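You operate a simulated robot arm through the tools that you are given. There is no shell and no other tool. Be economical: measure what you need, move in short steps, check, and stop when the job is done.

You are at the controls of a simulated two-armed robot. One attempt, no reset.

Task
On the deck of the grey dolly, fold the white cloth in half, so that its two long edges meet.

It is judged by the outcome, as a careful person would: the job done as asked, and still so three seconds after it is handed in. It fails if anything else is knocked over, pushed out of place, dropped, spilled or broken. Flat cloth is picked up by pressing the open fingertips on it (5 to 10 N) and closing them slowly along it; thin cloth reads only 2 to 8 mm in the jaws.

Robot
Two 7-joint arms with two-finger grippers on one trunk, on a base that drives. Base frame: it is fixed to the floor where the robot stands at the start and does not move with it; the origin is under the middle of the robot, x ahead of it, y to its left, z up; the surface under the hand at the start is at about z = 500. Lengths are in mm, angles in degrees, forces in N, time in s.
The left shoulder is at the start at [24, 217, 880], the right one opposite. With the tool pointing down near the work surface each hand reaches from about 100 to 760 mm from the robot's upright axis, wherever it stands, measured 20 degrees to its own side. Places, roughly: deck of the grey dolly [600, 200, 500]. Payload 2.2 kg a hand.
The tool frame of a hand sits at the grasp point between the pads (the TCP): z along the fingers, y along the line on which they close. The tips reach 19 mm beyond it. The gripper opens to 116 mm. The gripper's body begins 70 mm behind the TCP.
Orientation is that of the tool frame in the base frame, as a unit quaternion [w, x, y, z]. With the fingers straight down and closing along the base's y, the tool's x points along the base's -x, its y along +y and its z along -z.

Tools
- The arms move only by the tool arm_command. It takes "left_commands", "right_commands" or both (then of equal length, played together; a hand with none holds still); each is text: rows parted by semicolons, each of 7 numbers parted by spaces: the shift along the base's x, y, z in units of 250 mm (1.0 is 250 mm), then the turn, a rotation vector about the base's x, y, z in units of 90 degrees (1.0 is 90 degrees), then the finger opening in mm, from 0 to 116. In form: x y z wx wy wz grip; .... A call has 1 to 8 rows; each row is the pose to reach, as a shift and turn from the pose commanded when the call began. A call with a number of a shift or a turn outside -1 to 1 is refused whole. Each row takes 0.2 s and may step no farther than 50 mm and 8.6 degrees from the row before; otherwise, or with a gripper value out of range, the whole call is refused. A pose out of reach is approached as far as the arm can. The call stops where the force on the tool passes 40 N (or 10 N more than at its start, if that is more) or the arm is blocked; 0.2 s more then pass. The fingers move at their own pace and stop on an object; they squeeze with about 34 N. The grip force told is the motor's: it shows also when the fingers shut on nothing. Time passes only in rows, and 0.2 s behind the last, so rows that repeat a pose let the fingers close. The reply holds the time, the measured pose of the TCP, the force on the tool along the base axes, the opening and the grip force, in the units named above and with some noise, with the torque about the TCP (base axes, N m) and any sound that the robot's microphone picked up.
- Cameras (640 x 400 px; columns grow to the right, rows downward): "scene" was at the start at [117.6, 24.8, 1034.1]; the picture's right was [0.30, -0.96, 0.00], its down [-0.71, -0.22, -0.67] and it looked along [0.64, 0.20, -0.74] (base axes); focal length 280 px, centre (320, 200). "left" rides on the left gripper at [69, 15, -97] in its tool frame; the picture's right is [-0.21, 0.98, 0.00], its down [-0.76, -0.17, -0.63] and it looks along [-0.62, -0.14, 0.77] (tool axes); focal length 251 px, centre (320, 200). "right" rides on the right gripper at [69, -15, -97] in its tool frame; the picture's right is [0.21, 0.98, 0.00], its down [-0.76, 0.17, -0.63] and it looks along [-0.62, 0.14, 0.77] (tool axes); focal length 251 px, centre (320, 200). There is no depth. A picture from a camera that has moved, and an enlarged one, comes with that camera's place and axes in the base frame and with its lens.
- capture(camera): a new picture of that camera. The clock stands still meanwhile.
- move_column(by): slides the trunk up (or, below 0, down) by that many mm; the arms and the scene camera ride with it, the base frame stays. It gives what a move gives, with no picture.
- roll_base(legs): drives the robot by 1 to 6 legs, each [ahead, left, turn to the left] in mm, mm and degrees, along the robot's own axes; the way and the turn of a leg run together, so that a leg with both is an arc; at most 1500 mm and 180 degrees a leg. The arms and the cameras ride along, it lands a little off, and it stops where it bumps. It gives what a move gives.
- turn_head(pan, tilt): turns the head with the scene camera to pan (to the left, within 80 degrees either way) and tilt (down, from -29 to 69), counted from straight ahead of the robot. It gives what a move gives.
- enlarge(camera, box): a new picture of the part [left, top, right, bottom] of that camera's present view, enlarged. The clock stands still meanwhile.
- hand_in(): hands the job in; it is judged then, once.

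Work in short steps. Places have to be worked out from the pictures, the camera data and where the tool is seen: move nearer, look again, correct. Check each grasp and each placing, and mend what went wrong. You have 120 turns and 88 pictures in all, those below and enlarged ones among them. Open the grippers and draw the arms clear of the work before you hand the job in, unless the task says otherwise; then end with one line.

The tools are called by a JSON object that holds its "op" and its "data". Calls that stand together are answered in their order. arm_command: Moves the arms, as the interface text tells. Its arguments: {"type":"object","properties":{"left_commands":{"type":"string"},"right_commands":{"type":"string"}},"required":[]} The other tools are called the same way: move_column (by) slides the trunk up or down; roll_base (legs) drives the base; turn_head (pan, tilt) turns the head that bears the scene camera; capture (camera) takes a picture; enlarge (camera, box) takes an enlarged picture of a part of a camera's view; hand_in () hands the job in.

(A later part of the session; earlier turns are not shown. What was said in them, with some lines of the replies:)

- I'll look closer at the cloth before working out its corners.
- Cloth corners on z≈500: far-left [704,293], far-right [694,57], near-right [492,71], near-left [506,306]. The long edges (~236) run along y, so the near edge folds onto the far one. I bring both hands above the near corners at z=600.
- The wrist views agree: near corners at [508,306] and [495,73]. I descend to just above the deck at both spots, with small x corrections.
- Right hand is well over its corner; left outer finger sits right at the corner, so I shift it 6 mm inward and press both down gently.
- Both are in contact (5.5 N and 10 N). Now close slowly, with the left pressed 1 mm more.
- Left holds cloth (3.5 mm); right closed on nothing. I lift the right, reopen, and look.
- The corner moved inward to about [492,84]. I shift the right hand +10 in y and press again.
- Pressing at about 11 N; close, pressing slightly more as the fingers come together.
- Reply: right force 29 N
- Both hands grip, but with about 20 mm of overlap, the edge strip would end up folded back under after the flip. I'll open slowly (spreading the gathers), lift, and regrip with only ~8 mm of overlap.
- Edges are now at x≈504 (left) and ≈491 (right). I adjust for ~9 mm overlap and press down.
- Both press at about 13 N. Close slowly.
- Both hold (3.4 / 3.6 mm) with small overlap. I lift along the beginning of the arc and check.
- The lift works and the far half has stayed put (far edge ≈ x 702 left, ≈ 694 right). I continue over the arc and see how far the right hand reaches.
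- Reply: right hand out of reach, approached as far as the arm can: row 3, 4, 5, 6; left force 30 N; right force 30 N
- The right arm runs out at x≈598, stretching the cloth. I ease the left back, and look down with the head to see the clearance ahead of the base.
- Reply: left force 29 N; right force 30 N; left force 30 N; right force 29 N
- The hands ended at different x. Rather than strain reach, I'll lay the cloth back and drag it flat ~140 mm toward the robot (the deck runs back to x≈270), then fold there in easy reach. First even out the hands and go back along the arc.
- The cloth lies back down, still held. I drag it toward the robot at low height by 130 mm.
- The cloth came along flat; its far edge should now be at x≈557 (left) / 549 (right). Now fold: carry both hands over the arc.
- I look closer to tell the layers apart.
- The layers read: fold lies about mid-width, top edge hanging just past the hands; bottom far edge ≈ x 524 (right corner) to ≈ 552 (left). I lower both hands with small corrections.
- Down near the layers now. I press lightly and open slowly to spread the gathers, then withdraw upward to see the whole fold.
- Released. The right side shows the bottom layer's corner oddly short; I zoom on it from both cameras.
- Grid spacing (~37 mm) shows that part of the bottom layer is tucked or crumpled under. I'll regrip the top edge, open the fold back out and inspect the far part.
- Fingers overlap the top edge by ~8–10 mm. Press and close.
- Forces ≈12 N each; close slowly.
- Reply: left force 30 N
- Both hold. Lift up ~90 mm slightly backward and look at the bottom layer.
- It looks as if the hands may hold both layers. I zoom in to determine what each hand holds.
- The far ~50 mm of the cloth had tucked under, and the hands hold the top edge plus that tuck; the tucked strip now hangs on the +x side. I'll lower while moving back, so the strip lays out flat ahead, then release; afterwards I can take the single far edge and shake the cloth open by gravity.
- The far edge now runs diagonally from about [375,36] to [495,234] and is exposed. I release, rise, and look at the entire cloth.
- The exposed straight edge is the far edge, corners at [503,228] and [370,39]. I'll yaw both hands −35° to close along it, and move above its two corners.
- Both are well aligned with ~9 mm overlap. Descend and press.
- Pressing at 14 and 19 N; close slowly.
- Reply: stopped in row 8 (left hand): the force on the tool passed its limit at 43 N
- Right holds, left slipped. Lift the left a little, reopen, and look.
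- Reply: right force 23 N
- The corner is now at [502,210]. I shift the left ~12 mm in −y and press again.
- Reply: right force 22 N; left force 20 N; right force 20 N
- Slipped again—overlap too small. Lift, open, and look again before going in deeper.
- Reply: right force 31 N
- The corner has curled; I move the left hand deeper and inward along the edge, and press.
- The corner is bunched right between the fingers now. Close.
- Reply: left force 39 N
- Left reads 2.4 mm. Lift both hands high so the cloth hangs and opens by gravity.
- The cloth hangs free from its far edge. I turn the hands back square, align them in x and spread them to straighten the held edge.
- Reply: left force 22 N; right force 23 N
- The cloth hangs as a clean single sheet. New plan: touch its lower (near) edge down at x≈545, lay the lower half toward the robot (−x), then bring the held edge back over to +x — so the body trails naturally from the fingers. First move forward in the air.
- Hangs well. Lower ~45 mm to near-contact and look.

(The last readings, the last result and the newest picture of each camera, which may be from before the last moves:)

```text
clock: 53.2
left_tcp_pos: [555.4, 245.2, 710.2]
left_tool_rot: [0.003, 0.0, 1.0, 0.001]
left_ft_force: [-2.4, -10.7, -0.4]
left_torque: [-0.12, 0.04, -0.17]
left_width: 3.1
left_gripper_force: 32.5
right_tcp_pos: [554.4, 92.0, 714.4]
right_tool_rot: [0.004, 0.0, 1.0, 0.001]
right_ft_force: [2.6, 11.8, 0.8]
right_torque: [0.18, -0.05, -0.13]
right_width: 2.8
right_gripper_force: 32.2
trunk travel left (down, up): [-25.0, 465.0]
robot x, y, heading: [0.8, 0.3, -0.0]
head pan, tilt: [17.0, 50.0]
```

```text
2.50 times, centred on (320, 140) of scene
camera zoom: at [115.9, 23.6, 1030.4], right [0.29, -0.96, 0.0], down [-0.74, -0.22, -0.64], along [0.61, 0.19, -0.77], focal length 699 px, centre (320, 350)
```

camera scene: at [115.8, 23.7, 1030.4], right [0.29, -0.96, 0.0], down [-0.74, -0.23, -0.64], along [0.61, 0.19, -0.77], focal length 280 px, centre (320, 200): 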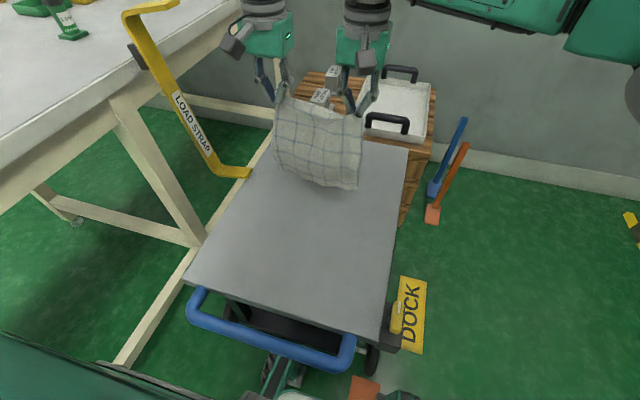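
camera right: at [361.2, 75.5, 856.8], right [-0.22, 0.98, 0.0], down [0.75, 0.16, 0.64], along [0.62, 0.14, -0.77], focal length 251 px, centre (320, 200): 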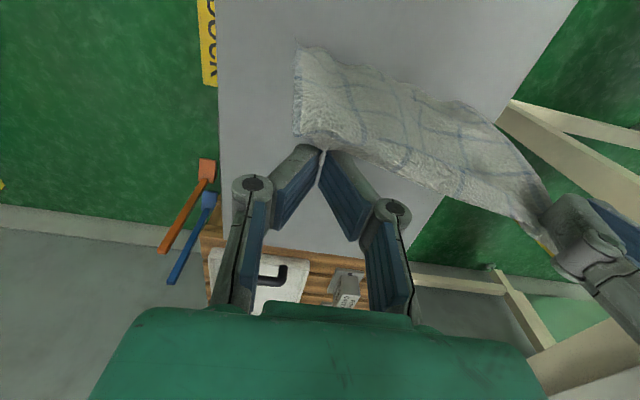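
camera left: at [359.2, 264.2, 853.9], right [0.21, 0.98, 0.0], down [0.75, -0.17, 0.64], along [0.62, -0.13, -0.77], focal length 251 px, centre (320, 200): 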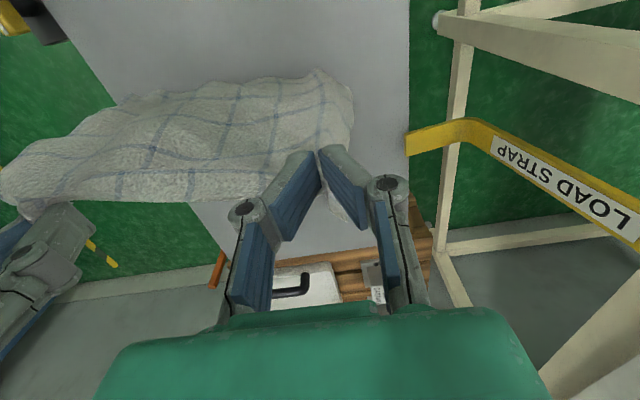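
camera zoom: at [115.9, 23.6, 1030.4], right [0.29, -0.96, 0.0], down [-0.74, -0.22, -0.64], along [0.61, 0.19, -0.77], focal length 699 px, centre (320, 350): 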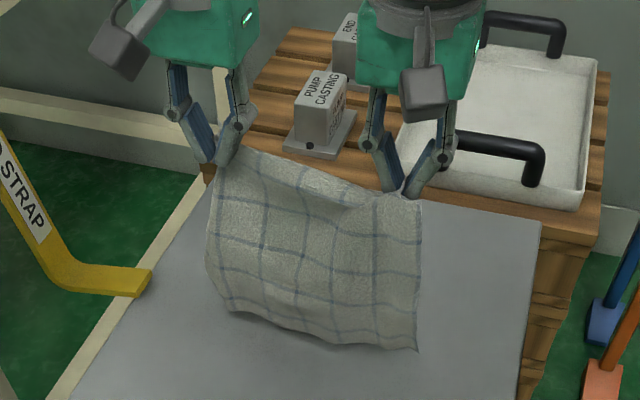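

The near edge hangs at x≈549, just above the deck. Now lay the lower half: move −x and down at equal rates by ~100 mm.

{"op": "arm_command", "data": {"left_commands": "-0.03 0 -0.06 0 0 0 0; -0.08 0 -0.11 0 0 0 0; -0.13 0 -0.16 0 0 0 0; -0.18 0 -0.21 0 0 0 0; -0.23 0 -0.26 0 0 0 0; -0.28 0 -0.31 0 0 0 0; -0.33 0 -0.36 0 0 0 0; -0.37 0 -0.4 0 0 0 0", "right_commands": "-0.03 0 -0.06 0 0 0 0; -0.08 0 -0.11 0 0 0 0; -0.13 0 -0.16 0 0 0 0; -0.18 0 -0.21 0 0 0 0; -0.23 0 -0.26 0 0 0 0; -0.28 0 -0.31 0 0 0 0; -0.33 0 -0.36 0 0 0 0; -0.37 0 -0.4 0 0 0 0"}}

{"op": "enlarge", "data": {"camera": "scene", "box": [210, 100, 390, 260]}}

{"op": "capture", "data": {"camera": "left"}}

{"op": "capture", "data": {"camera": "right"}}

```text
clock: 55.0
left_tcp_pos: [461.8, 246.3, 610.9]
left_tool_rot: [0.003, 0.0, 1.0, 0.001]
left_ft_force: [-2.1, -11.6, -0.3]
left_torque: [-0.18, 0.04, -0.18]
left_width: 3.1
left_gripper_force: 32.0
right_tcp_pos: [462.2, 91.6, 614.8]
right_tool_rot: [0.002, 0.0, 1.0, 0.001]
right_ft_force: [2.1, 13.6, 0.2]
right_torque: [0.27, -0.06, -0.19]
right_width: 2.7
right_gripper_force: 32.3
trunk travel left (down, up): [-25.0, 465.0]
robot x, y, heading: [1.2, -2.3, 0.2]
head pan, tilt: [17.0, 50.0]
```

```text
2.50 times, centred on (300, 180) of scene
camera zoom: at [115.5, 23.5, 1030.4], right [0.29, -0.96, 0.0], down [-0.74, -0.22, -0.64], along [0.61, 0.19, -0.77], focal length 699 px, centre (370, 250)
```

zoom: 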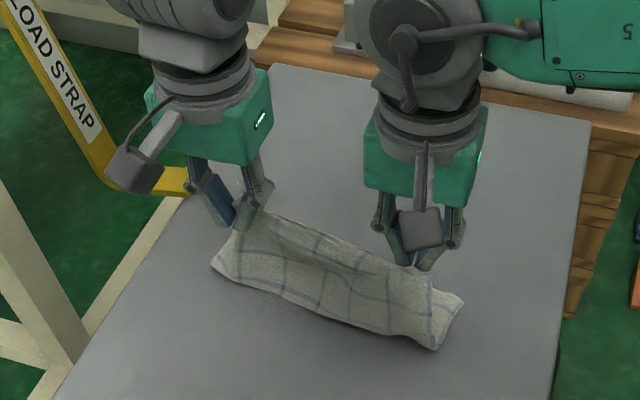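

```text
21 pictures are left
camera left: at [391.8, 262.1, 705.7], right [0.21, 0.98, 0.0], down [0.75, -0.17, 0.64], along [0.62, -0.13, -0.77], focal length 251 px, centre (320, 200)
```

left: 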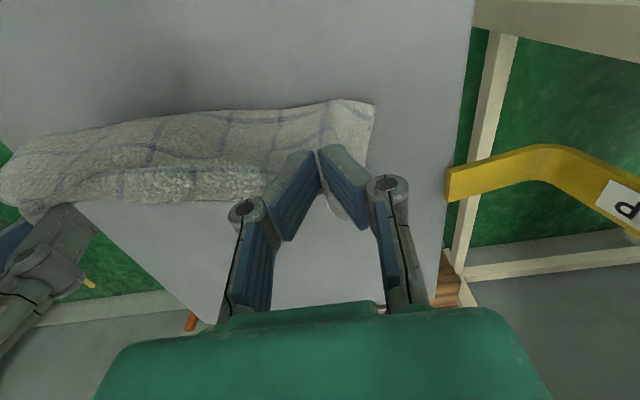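

```text
20 pictures are left
camera right: at [393.9, 77.3, 710.6], right [-0.21, 0.98, 0.0], down [0.75, 0.16, 0.64], along [0.62, 0.14, -0.77], focal length 251 px, centre (320, 200)
```

right: 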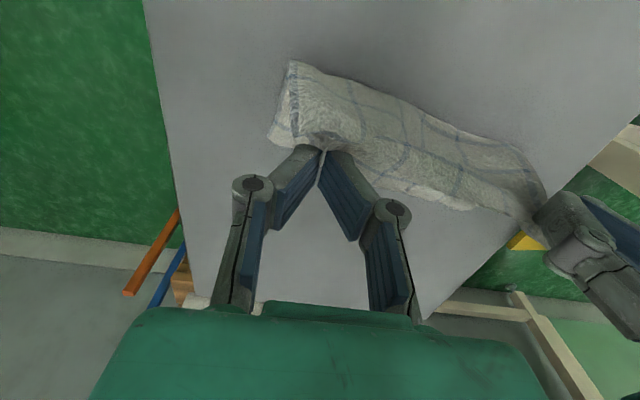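

The near edge now lies at x≈506 with ~63 mm laid down. I continue −x another ~45 mm to lay the full half.

{"op": "arm_command", "data": {"left_commands": "-0.05 0 -0.01 0 0 0 0; -0.1 0 -0.03 0 0 0 0; -0.15 0 -0.05 0 0 0 0; -0.19 0 -0.06 0 0 0 0; -0.19 0 -0.06 0 0 0 0", "right_commands": "-0.05 0 -0.01 0 0 0 0; -0.1 0 -0.03 0 0 0 0; -0.15 0 -0.05 0 0 0 0; -0.19 0 -0.07 0 0 0 0; -0.19 0 -0.07 0 0 0 0"}}

{"op": "enlarge", "data": {"camera": "scene", "box": [210, 100, 390, 260]}}

{"op": "capture", "data": {"camera": "left"}}

```text
clock: 56.2
left_tcp_pos: [415.7, 246.1, 594.6]
left_tool_rot: [0.002, 0.0, 1.0, 0.0]
left_ft_force: [-2.5, -15.2, -0.1]
left_torque: [-0.18, 0.01, -0.22]
left_width: 2.9
left_gripper_force: 32.7
right_tcp_pos: [414.2, 90.6, 597.5]
right_tool_rot: [0.002, 0.0, 1.0, 0.001]
right_ft_force: [2.6, 14.6, 0.7]
right_torque: [0.31, -0.07, -0.18]
right_width: 3.0
right_gripper_force: 32.0
trunk travel left (down, up): [-25.0, 465.0]
robot x, y, heading: [2.8, -3.4, -0.0]
head pan, tilt: [17.0, 50.0]
```

```text
2.50 times, centred on (300, 180) of scene
camera zoom: at [115.2, 23.5, 1030.4], right [0.29, -0.96, 0.0], down [-0.74, -0.22, -0.64], along [0.61, 0.19, -0.77], focal length 699 px, centre (370, 250)
```

zoom: 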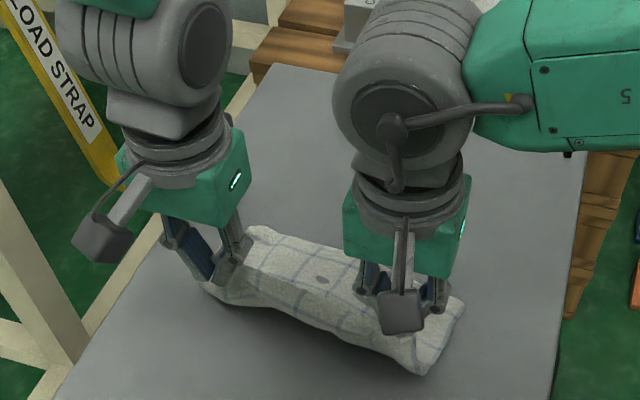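

```text
18 pictures are left
camera left: at [344.7, 262.1, 690.8], right [0.21, 0.98, 0.0], down [0.75, -0.17, 0.64], along [0.62, -0.13, -0.77], focal length 251 px, centre (320, 200)
```

left: 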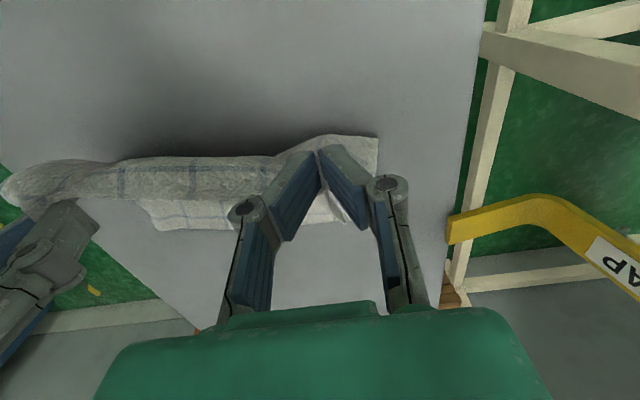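

The lower half lies flat, its edge running from about [504,50] to [530,275]. Now bring the held edge over to +x in an arc, left ending at x≈519 and right ≈511.

{"op": "arm_command", "data": {"left_commands": "0.08 0 0.04 0 0 0 0; 0.18 0 0.02 0 0 0 0; 0.28 0 -0.05 0 0 0 0; 0.368 0 -0.14 0 0 0 0; 0.416 0 -0.24 0 0 0 0; 0.416 0 -0.24 0 0 0 0", "right_commands": "0.075 0 0.04 0 0 0 0; 0.17 0 0.02 0 0 0 0; 0.262 0 -0.05 0 0 0 0; 0.343 0 -0.15 0 0 0 0; 0.388 0 -0.25 0 0 0 0; 0.388 0 -0.25 0 0 0 0"}}

{"op": "enlarge", "data": {"camera": "scene", "box": [210, 130, 370, 260]}}

{"op": "capture", "data": {"camera": "left"}}

{"op": "capture", "data": {"camera": "right"}}

```text
clock: 57.6
left_tcp_pos: [518.4, 245.7, 534.5]
left_tool_rot: [0.002, -0.001, 1.0, 0.002]
left_ft_force: [-2.1, -9.7, -0.3]
left_torque: [-0.09, 0.02, -0.14]
left_width: 3.1
left_gripper_force: 32.4
right_tcp_pos: [513.6, 91.9, 534.1]
right_tool_rot: [0.003, 0.0, 1.0, 0.001]
right_ft_force: [2.1, 9.3, -0.1]
right_torque: [0.21, -0.03, -0.12]
right_width: 3.1
right_gripper_force: 31.5
trunk travel left (down, up): [-25.0, 465.0]
robot x, y, heading: [-0.8, 2.8, 0.0]
head pan, tilt: [17.0, 50.0]
```

```text
3.08 times, centred on (290, 195) of scene
camera zoom: at [115.8, 23.4, 1030.4], right [0.29, -0.96, 0.0], down [-0.74, -0.22, -0.64], along [0.61, 0.19, -0.77], focal length 860 px, centre (412, 215)
```

zoom: 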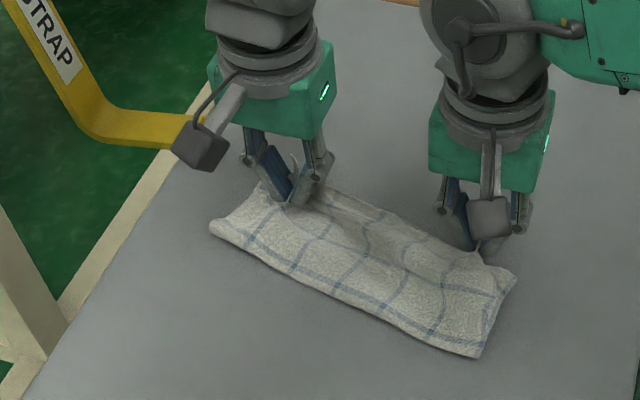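

```text
16 pictures are left
camera left: at [447.6, 260.5, 630.0], right [0.21, 0.98, 0.0], down [0.75, -0.17, 0.64], along [0.62, -0.13, -0.77], focal length 251 px, centre (320, 200)
```

left: 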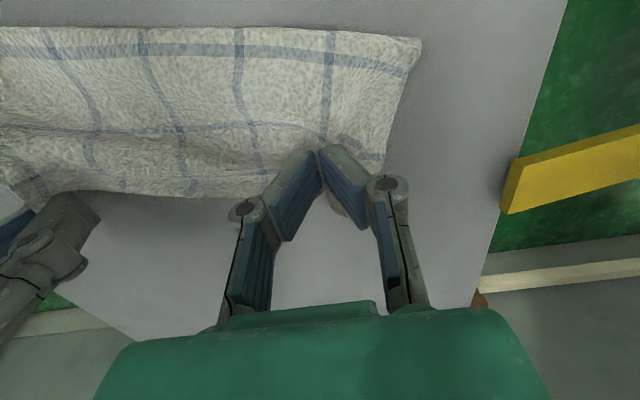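

```text
15 pictures are left
camera right: at [445.0, 77.7, 630.3], right [-0.21, 0.98, 0.0], down [0.75, 0.17, 0.64], along [0.62, 0.14, -0.77], focal length 251 px, centre (320, 200)
```

right: 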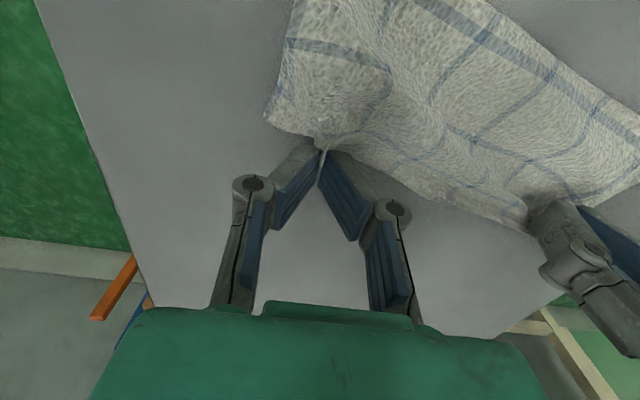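

The fold looks tidy, edges coinciding. Lower to light contact, open slowly to spread the gathers, and rise straight up.

{"op": "arm_command", "data": {"left_commands": "0 0 -0.03 0 0 0 0; 0 0 -0.05 0 0 0 0; 0 0 -0.05 0 0 0 8; 0 0 -0.05 0 0 0 16; 0 0 -0.05 0 0 0 24; 0 0 -0.05 0 0 0 34; 0 0 0.05 0 0 0 38; 0 0 0.22 0 0 0 44", "right_commands": "0 0 -0.03 0 0 0 0; 0 0 -0.05 0 0 0 0; 0 0 -0.05 0 0 0 8; 0 0 -0.05 0 0 0 16; 0 0 -0.05 0 0 0 24; 0 0 -0.05 0 0 0 34; 0 0 0.05 0 0 0 38; 0 0 0.22 0 0 0 44"}}

{"op": "arm_command", "data": {"left_commands": "0 0 0.15 0 0 0 44; 0 0.08 0.3 0 0 0 44; -0.05 0.2 0.4 0 0 0 44; -0.1 0.35 0.45 0 0 0 44", "right_commands": "0 0 0.15 0 0 0 44; 0 -0.08 0.3 0 0 0 44; -0.05 -0.2 0.4 0 0 0 44; -0.1 -0.35 0.45 0 0 0 44"}}

{"op": "enlarge", "data": {"camera": "scene", "box": [210, 130, 370, 260]}}

{"op": "capture", "data": {"camera": "left"}}

{"op": "capture", "data": {"camera": "right"}}

```text
clock: 59.4
left_tcp_pos: [518.7, 247.1, 592.5]
left_tool_rot: [0.003, 0.0, 1.0, 0.001]
left_ft_force: [0.7, 0.0, -1.6]
left_torque: [-0.02, -0.04, 0.01]
left_width: 44.0
left_gripper_force: 0.0
right_tcp_pos: [511.4, 91.0, 590.6]
right_tool_rot: [0.002, 0.001, 1.0, 0.001]
right_ft_force: [-1.1, -0.1, 0.3]
right_torque: [0.02, -0.02, 0.02]
right_width: 43.9
right_gripper_force: 0.2
trunk travel left (down, up): [-25.0, 465.0]
robot x, y, heading: [0.5, -4.1, 0.0]
head pan, tilt: [17.0, 50.0]
```

```text
clock: 60.4
left_tcp_pos: [492.7, 334.2, 703.9]
left_tool_rot: [0.002, -0.001, 1.0, 0.001]
left_ft_force: [-0.7, 1.2, 0.0]
left_torque: [-0.01, 0.0, 0.0]
left_width: 44.1
left_gripper_force: 0.1
right_tcp_pos: [488.5, 4.0, 701.5]
right_tool_rot: [0.002, 0.0, 1.0, 0.002]
right_ft_force: [-0.1, -0.3, 0.5]
right_torque: [0.02, -0.02, -0.02]
right_width: 44.1
right_gripper_force: 0.0
trunk travel left (down, up): [-25.0, 465.0]
robot x, y, heading: [1.2, -3.3, 0.1]
head pan, tilt: [17.0, 50.0]
```

```text
3.08 times, centred on (290, 195) of scene
camera zoom: at [114.7, 23.0, 1030.5], right [0.29, -0.96, 0.0], down [-0.73, -0.22, -0.64], along [0.61, 0.19, -0.77], focal length 860 px, centre (412, 215)
```

zoom: 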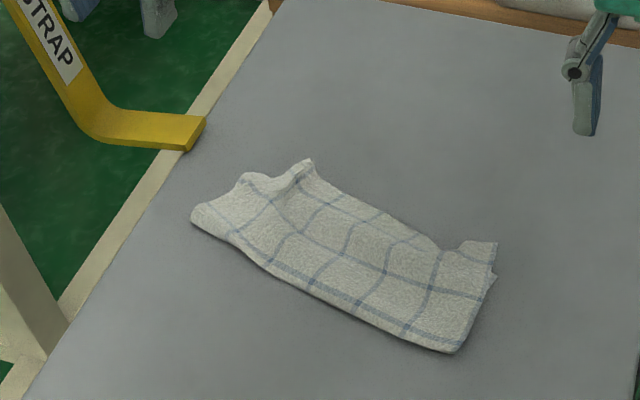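

```text
13 pictures are left
camera left: at [422.5, 349.3, 799.6], right [0.22, 0.98, 0.0], down [0.75, -0.17, 0.64], along [0.62, -0.13, -0.77], focal length 251 px, centre (320, 200)
```

left: 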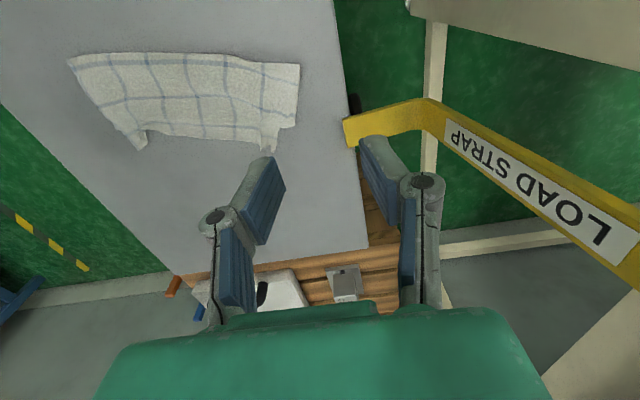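

```text
12 pictures are left
camera right: at [418.4, -9.8, 798.3], right [-0.22, 0.98, 0.0], down [0.75, 0.17, 0.64], along [0.62, 0.14, -0.77], focal length 251 px, centre (320, 200)
```

right: 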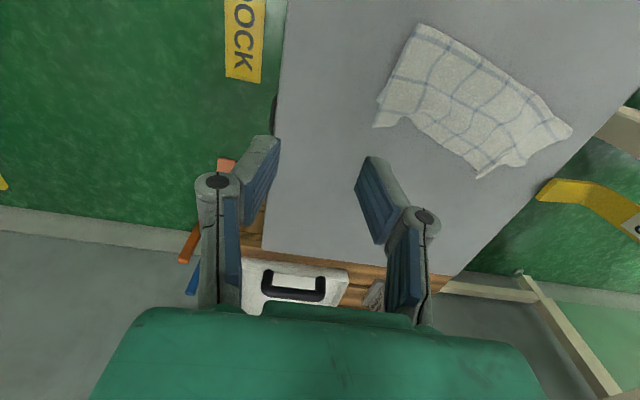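

Released. I zoom on the far edge from both wrist cameras to judge how well the two long edges meet.

{"op": "enlarge", "data": {"camera": "left", "box": [60, 40, 310, 180]}}

{"op": "enlarge", "data": {"camera": "right", "box": [360, 15, 590, 185]}}

```text
2.56 times, centred on (185, 110) of left
camera zoom: at [422.5, 349.3, 799.6], right [0.22, 0.98, 0.0], down [0.75, -0.17, 0.64], along [0.62, -0.13, -0.77], focal length 644 px, centre (666, 430)
```

zoom: 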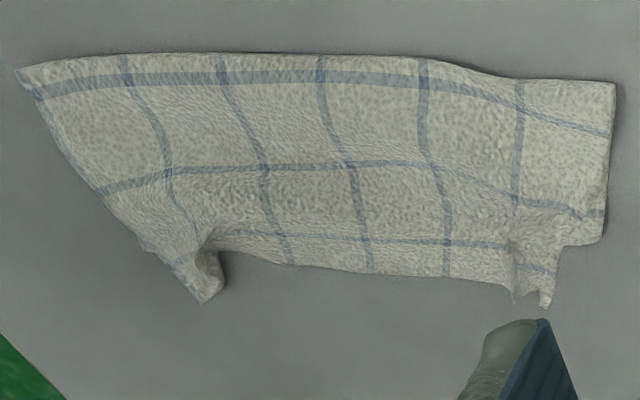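

```text
2.35 times, centred on (475, 100) of right
camera zoom: at [418.4, -9.8, 798.3], right [-0.22, 0.98, 0.0], down [0.75, 0.17, 0.64], along [0.62, 0.14, -0.77], focal length 592 px, centre (-45, 435)
```

zoom: 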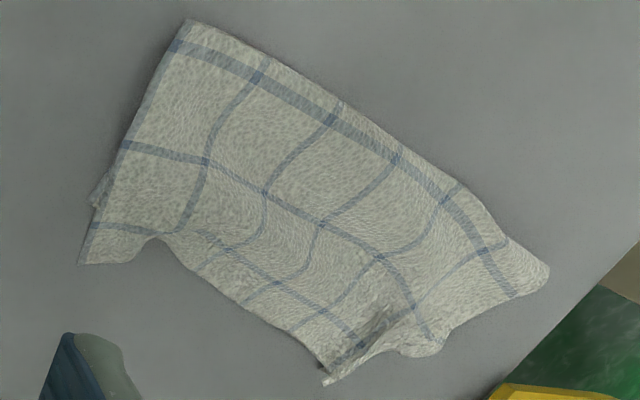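

The fold is square to itself (cloth turned ~12°), but the top edge overshoots the bottom one by ~28 mm, so I'll mend it: regrip the top edge at its two protruding corners (single layer there) and shift the fold back. Approach with −12° yaw.

{"op": "arm_command", "data": {"left_commands": "0.055 -0.06 -0.13 0 0 -0.03 44; 0.11 -0.125 -0.26 0 0 -0.06 40; 0.16 -0.19 -0.39 0 0 -0.09 30; 0.215 -0.25 -0.52 0 0 -0.12 30; 0.27 -0.317 -0.655 0 0 -0.133 30; 0.27 -0.317 -0.66 0 0 -0.133 30", "right_commands": "0.03 0.075 -0.13 0 0 -0.03 44; 0.06 0.15 -0.26 0 0 -0.06 40; 0.085 0.225 -0.39 0 0 -0.09 30; 0.115 0.3 -0.52 0 0 -0.12 30; 0.142 0.376 -0.646 0 0 -0.133 30; 0.142 0.376 -0.65 0 0 -0.133 30"}}

{"op": "capture", "data": {"camera": "left"}}

{"op": "capture", "data": {"camera": "right"}}

```text
clock: 61.8
left_tcp_pos: [559.4, 253.4, 538.1]
left_tool_rot: [0.003, 0.105, 0.994, 0.001]
left_ft_force: [0.5, 0.8, 0.3]
left_torque: [-0.01, -0.01, 0.0]
left_width: 30.0
left_gripper_force: 0.0
right_tcp_pos: [523.4, 97.6, 538.5]
right_tool_rot: [0.003, 0.105, 0.994, 0.001]
right_ft_force: [0.1, -0.3, -0.2]
right_torque: [0.03, -0.03, 0.0]
right_width: 29.9
right_gripper_force: 0.0
trunk travel left (down, up): [-25.0, 465.0]
robot x, y, heading: [0.6, 3.0, -0.3]
head pan, tilt: [17.0, 50.0]
```

```text
9 pictures are left
camera left: at [495.2, 282.8, 633.5], right [0.41, 0.91, 0.0], down [0.7, -0.32, 0.64], along [0.58, -0.26, -0.77], focal length 251 px, centre (320, 200)
```

left: 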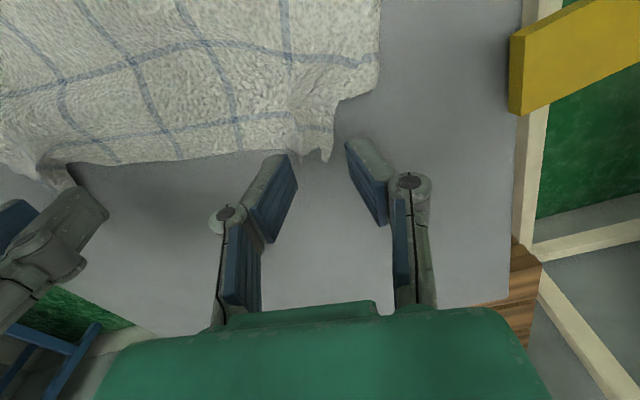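

```text
8 pictures are left
camera right: at [452.2, 98.7, 633.8], right [-0.01, 1.0, 0.0], down [0.77, 0.0, 0.64], along [0.64, 0.01, -0.77], focal length 251 px, centre (320, 200)
```

right: 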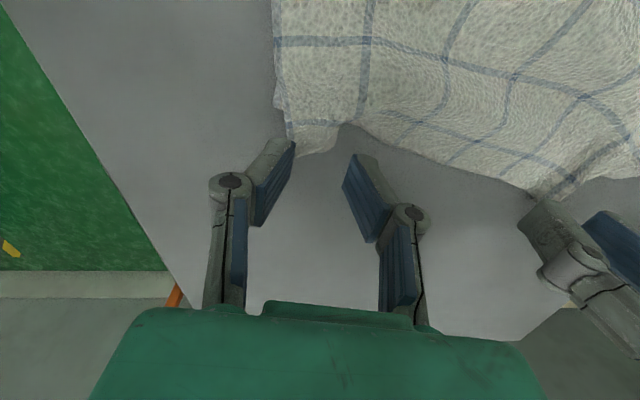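

Both tabs sit between the fingers. Shift the right 6 mm back, then press.

{"op": "arm_command", "data": {"left_commands": "-0.008 0 -0.05 0 0 0 30; -0.008 0 -0.074 0 0 0 30; -0.008 0 -0.078 0 0 0 30; -0.008 0 -0.078 0 0 0 30", "right_commands": "-0.024 0 -0.05 0 0 0 30; -0.024 0 -0.074 0 0 0 30; -0.024 0 -0.079 0 0 0 30; -0.024 0 -0.079 0 0 0 30"}}

{"op": "arm_command", "data": {"left_commands": "0 0 0 0 0 0 26; 0 0 0 0 0 0 22; 0 0 0 0 0 0 17; 0 0 0 0 0 0 12; 0 0 0 0 0 0 8; 0 0 0 0 0 0 4; 0 0 0 0 0 0 0; 0 0 0 0 0 0 0", "right_commands": "0 0 0 0 0 0 26; 0 0 0 0 0 0 22; 0 0 0 0 0 0 17; 0 0 0 0 0 0 12; 0 0 0 0 0 0 8; 0 0 0 0 0 0 4; 0 0 0 0 0 0 0; 0 0 0 0 0 0 0"}}

```text
clock: 62.8
left_tcp_pos: [559.7, 253.2, 519.2]
left_tool_rot: [0.004, 0.104, 0.995, 0.001]
left_ft_force: [0.3, 0.0, 12.4]
left_torque: [0.02, 0.11, -0.06]
left_width: 34.8
left_gripper_force: 0.9
right_tcp_pos: [516.4, 96.9, 519.9]
right_tool_rot: [0.003, 0.105, 0.994, 0.002]
right_ft_force: [0.6, 2.5, 2.7]
right_torque: [-0.23, 0.11, -0.03]
right_width: 27.3
right_gripper_force: 5.1
trunk travel left (down, up): [-25.0, 465.0]
robot x, y, heading: [1.2, -0.5, 0.2]
head pan, tilt: [17.0, 50.0]
```

```text
clock: 64.6
left_tcp_pos: [559.3, 253.7, 519.0]
left_tool_rot: [0.004, 0.105, 0.994, 0.001]
left_ft_force: [-1.3, 0.0, 20.0]
left_torque: [0.1, 0.1, 0.05]
left_width: 4.9
left_gripper_force: 33.1
right_tcp_pos: [515.9, 96.7, 518.7]
right_tool_rot: [0.003, 0.105, 0.994, 0.001]
right_ft_force: [0.0, 0.3, 2.3]
right_torque: [-0.05, 0.02, 0.01]
right_width: 5.1
right_gripper_force: 32.5
trunk travel left (down, up): [-25.0, 465.0]
robot x, y, heading: [2.9, -0.8, 0.0]
head pan, tilt: [17.0, 50.0]
```

Both hold (≈5 mm). Lift and carry back over the fold, slightly past it, so more of the bottom lies down toward −x.

{"op": "arm_command", "data": {"left_commands": "0 0 0.16 0 0 0 0; -0.098 0.021 0.28 0 0 0 0; -0.235 0.05 0.36 0 0 0 0; -0.372 0.08 0.38 0 0 0 0; -0.489 0.105 0.35 0 0 0 0; -0.52 0.112 0.33 0 0 0 0; -0.52 0.112 0.33 0 0 0 0", "right_commands": "0 0 0.16 0 0 0 0; -0.098 0.021 0.28 0 0 0 0; -0.235 0.05 0.36 0 0 0 0; -0.372 0.08 0.38 0 0 0 0; -0.489 0.105 0.35 0 0 0 0; -0.52 0.112 0.33 0 0 0 0; -0.52 0.112 0.33 0 0 0 0"}}

{"op": "enlarge", "data": {"camera": "scene", "box": [200, 120, 380, 270]}}

{"op": "capture", "data": {"camera": "left"}}

```text
clock: 66.2
left_tcp_pos: [428.7, 283.3, 599.9]
left_tool_rot: [0.003, 0.103, 0.995, 0.001]
left_ft_force: [0.6, 0.2, 0.5]
left_torque: [0.02, 0.0, -0.01]
left_width: 3.0
left_gripper_force: 32.4
right_tcp_pos: [385.5, 126.9, 602.3]
right_tool_rot: [0.003, 0.105, 0.994, 0.001]
right_ft_force: [-0.2, 0.0, 0.9]
right_torque: [-0.01, 0.01, 0.01]
right_width: 4.8
right_gripper_force: 32.6
trunk travel left (down, up): [-25.0, 465.0]
robot x, y, heading: [2.0, -3.8, -0.2]
head pan, tilt: [17.0, 50.0]
```

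```text
2.67 times, centred on (290, 195) of scene
camera zoom: at [115.1, 24.1, 1030.4], right [0.29, -0.96, 0.0], down [-0.74, -0.23, -0.64], along [0.61, 0.19, -0.77], focal length 745 px, centre (400, 213)
```

zoom: 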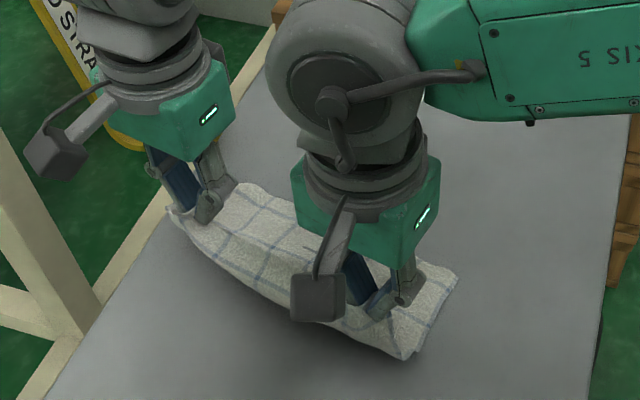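

```text
6 pictures are left
camera left: at [363.7, 311.4, 695.5], right [0.41, 0.91, 0.0], down [0.7, -0.32, 0.64], along [0.58, -0.26, -0.77], focal length 251 px, centre (320, 200)
```

left: 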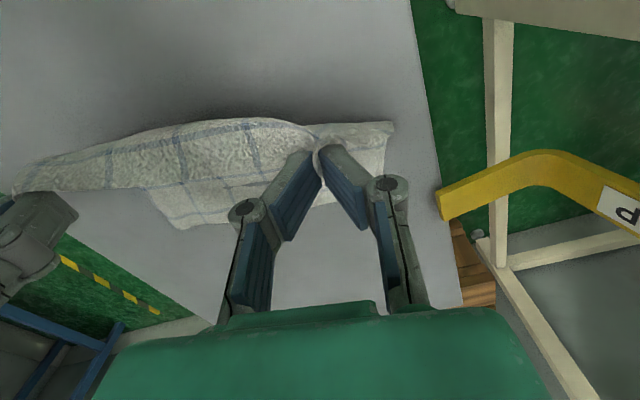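

The bottom edge now runs from [484,85] to [525,312]. Bring the held edge forward so it lands on that line: left to ≈[514,258], right to ≈[482,100].

{"op": "arm_command", "data": {"left_commands": "0.05 -0.015 0.03 0 0 0 0; 0.136 -0.04 0.02 0 0 0 0; 0.22 -0.065 -0.04 0 0 0 0; 0.29 -0.085 -0.14 0 0 0 0; 0.34 -0.1 -0.25 0 0 0 0; 0.34 -0.1 -0.3 0 0 0 0; 0.34 -0.1 -0.3 0 0 0 0", "right_commands": "0.058 -0.016 0.03 0 0 0 0; 0.154 -0.043 0.02 0 0 0 0; 0.25 -0.07 -0.04 0 0 0 0; 0.328 -0.092 -0.14 0 0 0 0; 0.386 -0.108 -0.25 0 0 0 0; 0.386 -0.108 -0.305 0 0 0 0; 0.386 -0.108 -0.305 0 0 0 0"}}

{"op": "enlarge", "data": {"camera": "scene", "box": [200, 130, 380, 270]}}

```text
clock: 67.8
left_tcp_pos: [515.6, 256.2, 524.7]
left_tool_rot: [0.004, 0.105, 0.994, 0.0]
left_ft_force: [0.1, -0.2, 0.7]
left_torque: [-0.02, 0.01, -0.02]
left_width: 2.8
left_gripper_force: 32.1
right_tcp_pos: [482.7, 99.9, 524.7]
right_tool_rot: [0.003, 0.104, 0.995, 0.001]
right_ft_force: [0.0, 0.2, 0.6]
right_torque: [-0.02, 0.01, -0.02]
right_width: 4.8
right_gripper_force: 32.1
trunk travel left (down, up): [-25.0, 465.0]
robot x, y, heading: [0.0, -1.4, -0.0]
head pan, tilt: [17.0, 50.0]
```

```text
2.86 times, centred on (290, 200) of scene
camera zoom: at [115.9, 23.7, 1030.4], right [0.29, -0.96, 0.0], down [-0.74, -0.23, -0.64], along [0.61, 0.19, -0.77], focal length 798 px, centre (406, 200)
```

zoom: 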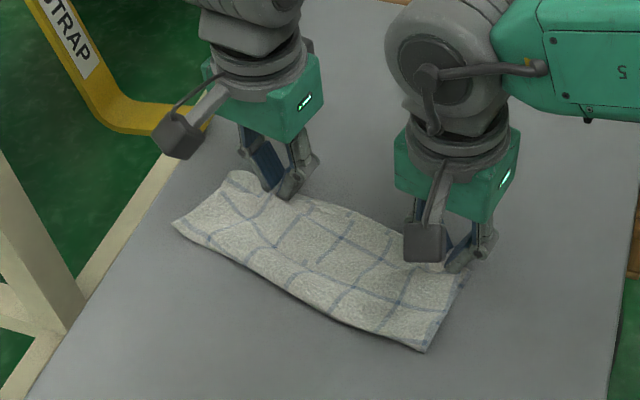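

Looks aligned. Spread slightly, press lightly, open slowly and rise straight.

{"op": "arm_command", "data": {"left_commands": "0.003 0.014 -0.01 0 0 0 0; 0.003 0.014 -0.016 0 0 0 0; 0.003 0.014 -0.016 0 0 0 10; 0.003 0.014 -0.016 0 0 0 20; 0.003 0.014 -0.016 0 0 0 32; 0.003 0.014 -0.012 0 0 0 42; 0.003 0.014 0.08 0 0 0 42; 0.003 0.014 0.26 0 0 0 42", "right_commands": "-0.003 -0.014 -0.01 0 0 0 0; -0.003 -0.014 -0.016 0 0 0 0; -0.003 -0.014 -0.016 0 0 0 10; -0.003 -0.014 -0.016 0 0 0 20; -0.003 -0.014 -0.016 0 0 0 32; -0.003 -0.014 -0.012 0 0 0 42; -0.003 -0.014 0.08 0 0 0 42; -0.003 -0.014 0.26 0 0 0 42"}}

{"op": "arm_command", "data": {"left_commands": "0 0 0.15 0 0 0 44; 0 0.1 0.26 0 0 0 44; 0 0.25 0.35 0 0 0 44; 0 0.4 0.4 0 0 0 44", "right_commands": "0 0 0.15 0 0 0 44; 0 -0.1 0.26 0 0 0 44; 0 -0.25 0.35 0 0 0 44; 0 -0.4 0.4 0 0 0 44"}}

{"op": "enlarge", "data": {"camera": "scene", "box": [220, 150, 350, 270]}}

{"op": "enlarge", "data": {"camera": "right", "box": [330, 0, 620, 200]}}

```text
clock: 69.6
left_tcp_pos: [514.7, 260.7, 588.9]
left_tool_rot: [0.003, 0.104, 0.995, 0.001]
left_ft_force: [-0.1, 0.4, 0.0]
left_torque: [-0.01, -0.03, -0.01]
left_width: 41.9
left_gripper_force: 0.1
right_tcp_pos: [481.9, 94.4, 590.6]
right_tool_rot: [0.002, 0.105, 0.994, 0.0]
right_ft_force: [-0.9, 0.5, 0.7]
right_torque: [-0.01, -0.04, -0.01]
right_width: 41.7
right_gripper_force: 0.0
trunk travel left (down, up): [-25.0, 465.0]
robot x, y, heading: [3.5, 3.1, 0.1]
head pan, tilt: [17.0, 50.0]
```

```text
clock: 70.6
left_tcp_pos: [515.8, 361.8, 692.3]
left_tool_rot: [0.002, 0.104, 0.995, 0.0]
left_ft_force: [0.7, -0.8, 0.9]
left_torque: [0.03, 0.01, 0.03]
left_width: 44.1
left_gripper_force: 0.1
right_tcp_pos: [482.6, -3.0, 691.3]
right_tool_rot: [0.002, 0.103, 0.995, 0.001]
right_ft_force: [1.2, 0.6, 0.0]
right_torque: [-0.03, 0.01, -0.01]
right_width: 43.9
right_gripper_force: 0.0
trunk travel left (down, up): [-25.0, 465.0]
robot x, y, heading: [1.1, -1.6, -0.1]
head pan, tilt: [17.0, 50.0]
```

```text
3.33 times, centred on (285, 210) of scene
camera zoom: at [115.2, 23.4, 1030.4], right [0.29, -0.96, 0.0], down [-0.74, -0.22, -0.64], along [0.61, 0.19, -0.77], focal length 932 px, centre (437, 167)
```

zoom: 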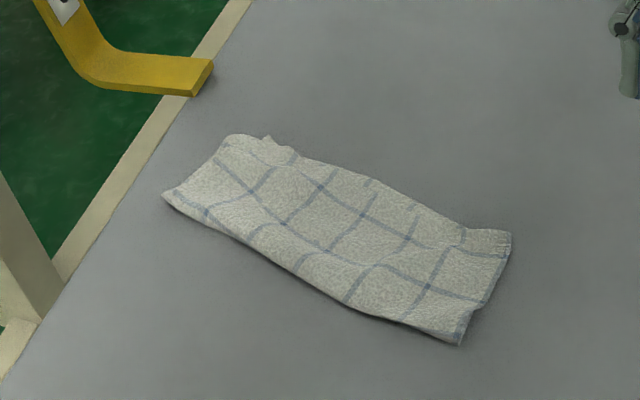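

```text
2.00 times, centred on (475, 100) of right
camera zoom: at [411.3, -2.0, 786.6], right [-0.01, 1.0, 0.0], down [0.77, 0.01, 0.64], along [0.64, 0.01, -0.77], focal length 503 px, centre (10, 400)
```

zoom: 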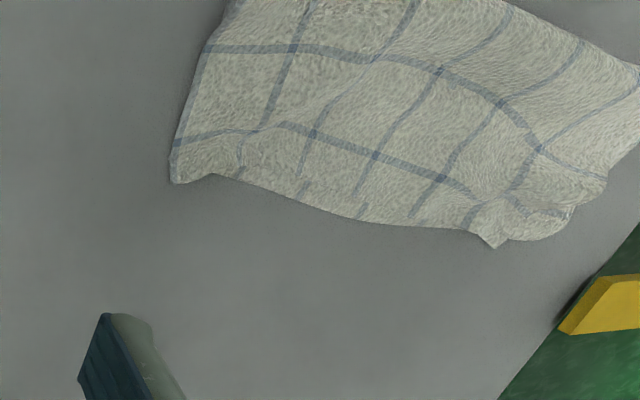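

Edges now coincide closely, with only a small tip at the left. One more check from the left camera.

{"op": "enlarge", "data": {"camera": "left", "box": [20, 20, 320, 200]}}

```text
2.13 times, centred on (170, 110) of left
camera zoom: at [450.0, 391.8, 787.9], right [0.41, 0.91, 0.0], down [0.7, -0.32, 0.64], along [0.58, -0.26, -0.77], focal length 536 px, centre (640, 392)
```

zoom: 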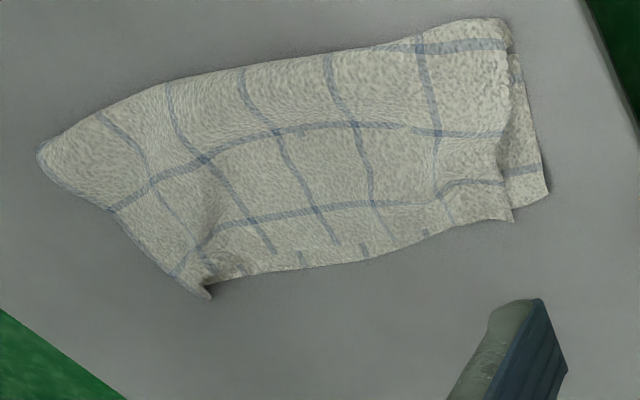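

The two long edges meet along their length within about a centimetre. The fold is stable, both grippers are open, and the arms are clear at z≈690 to either side. I'm handing in.

{"op": "hand_in", "data": {}}

```text
The job is handed in.
```

The white cloth is folded in half on the dolly deck with its two long edges meeting to within about 1 cm; it has some wrinkles, the corners are slightly off, and it lies about 12° askew and nearer the robot than it started.
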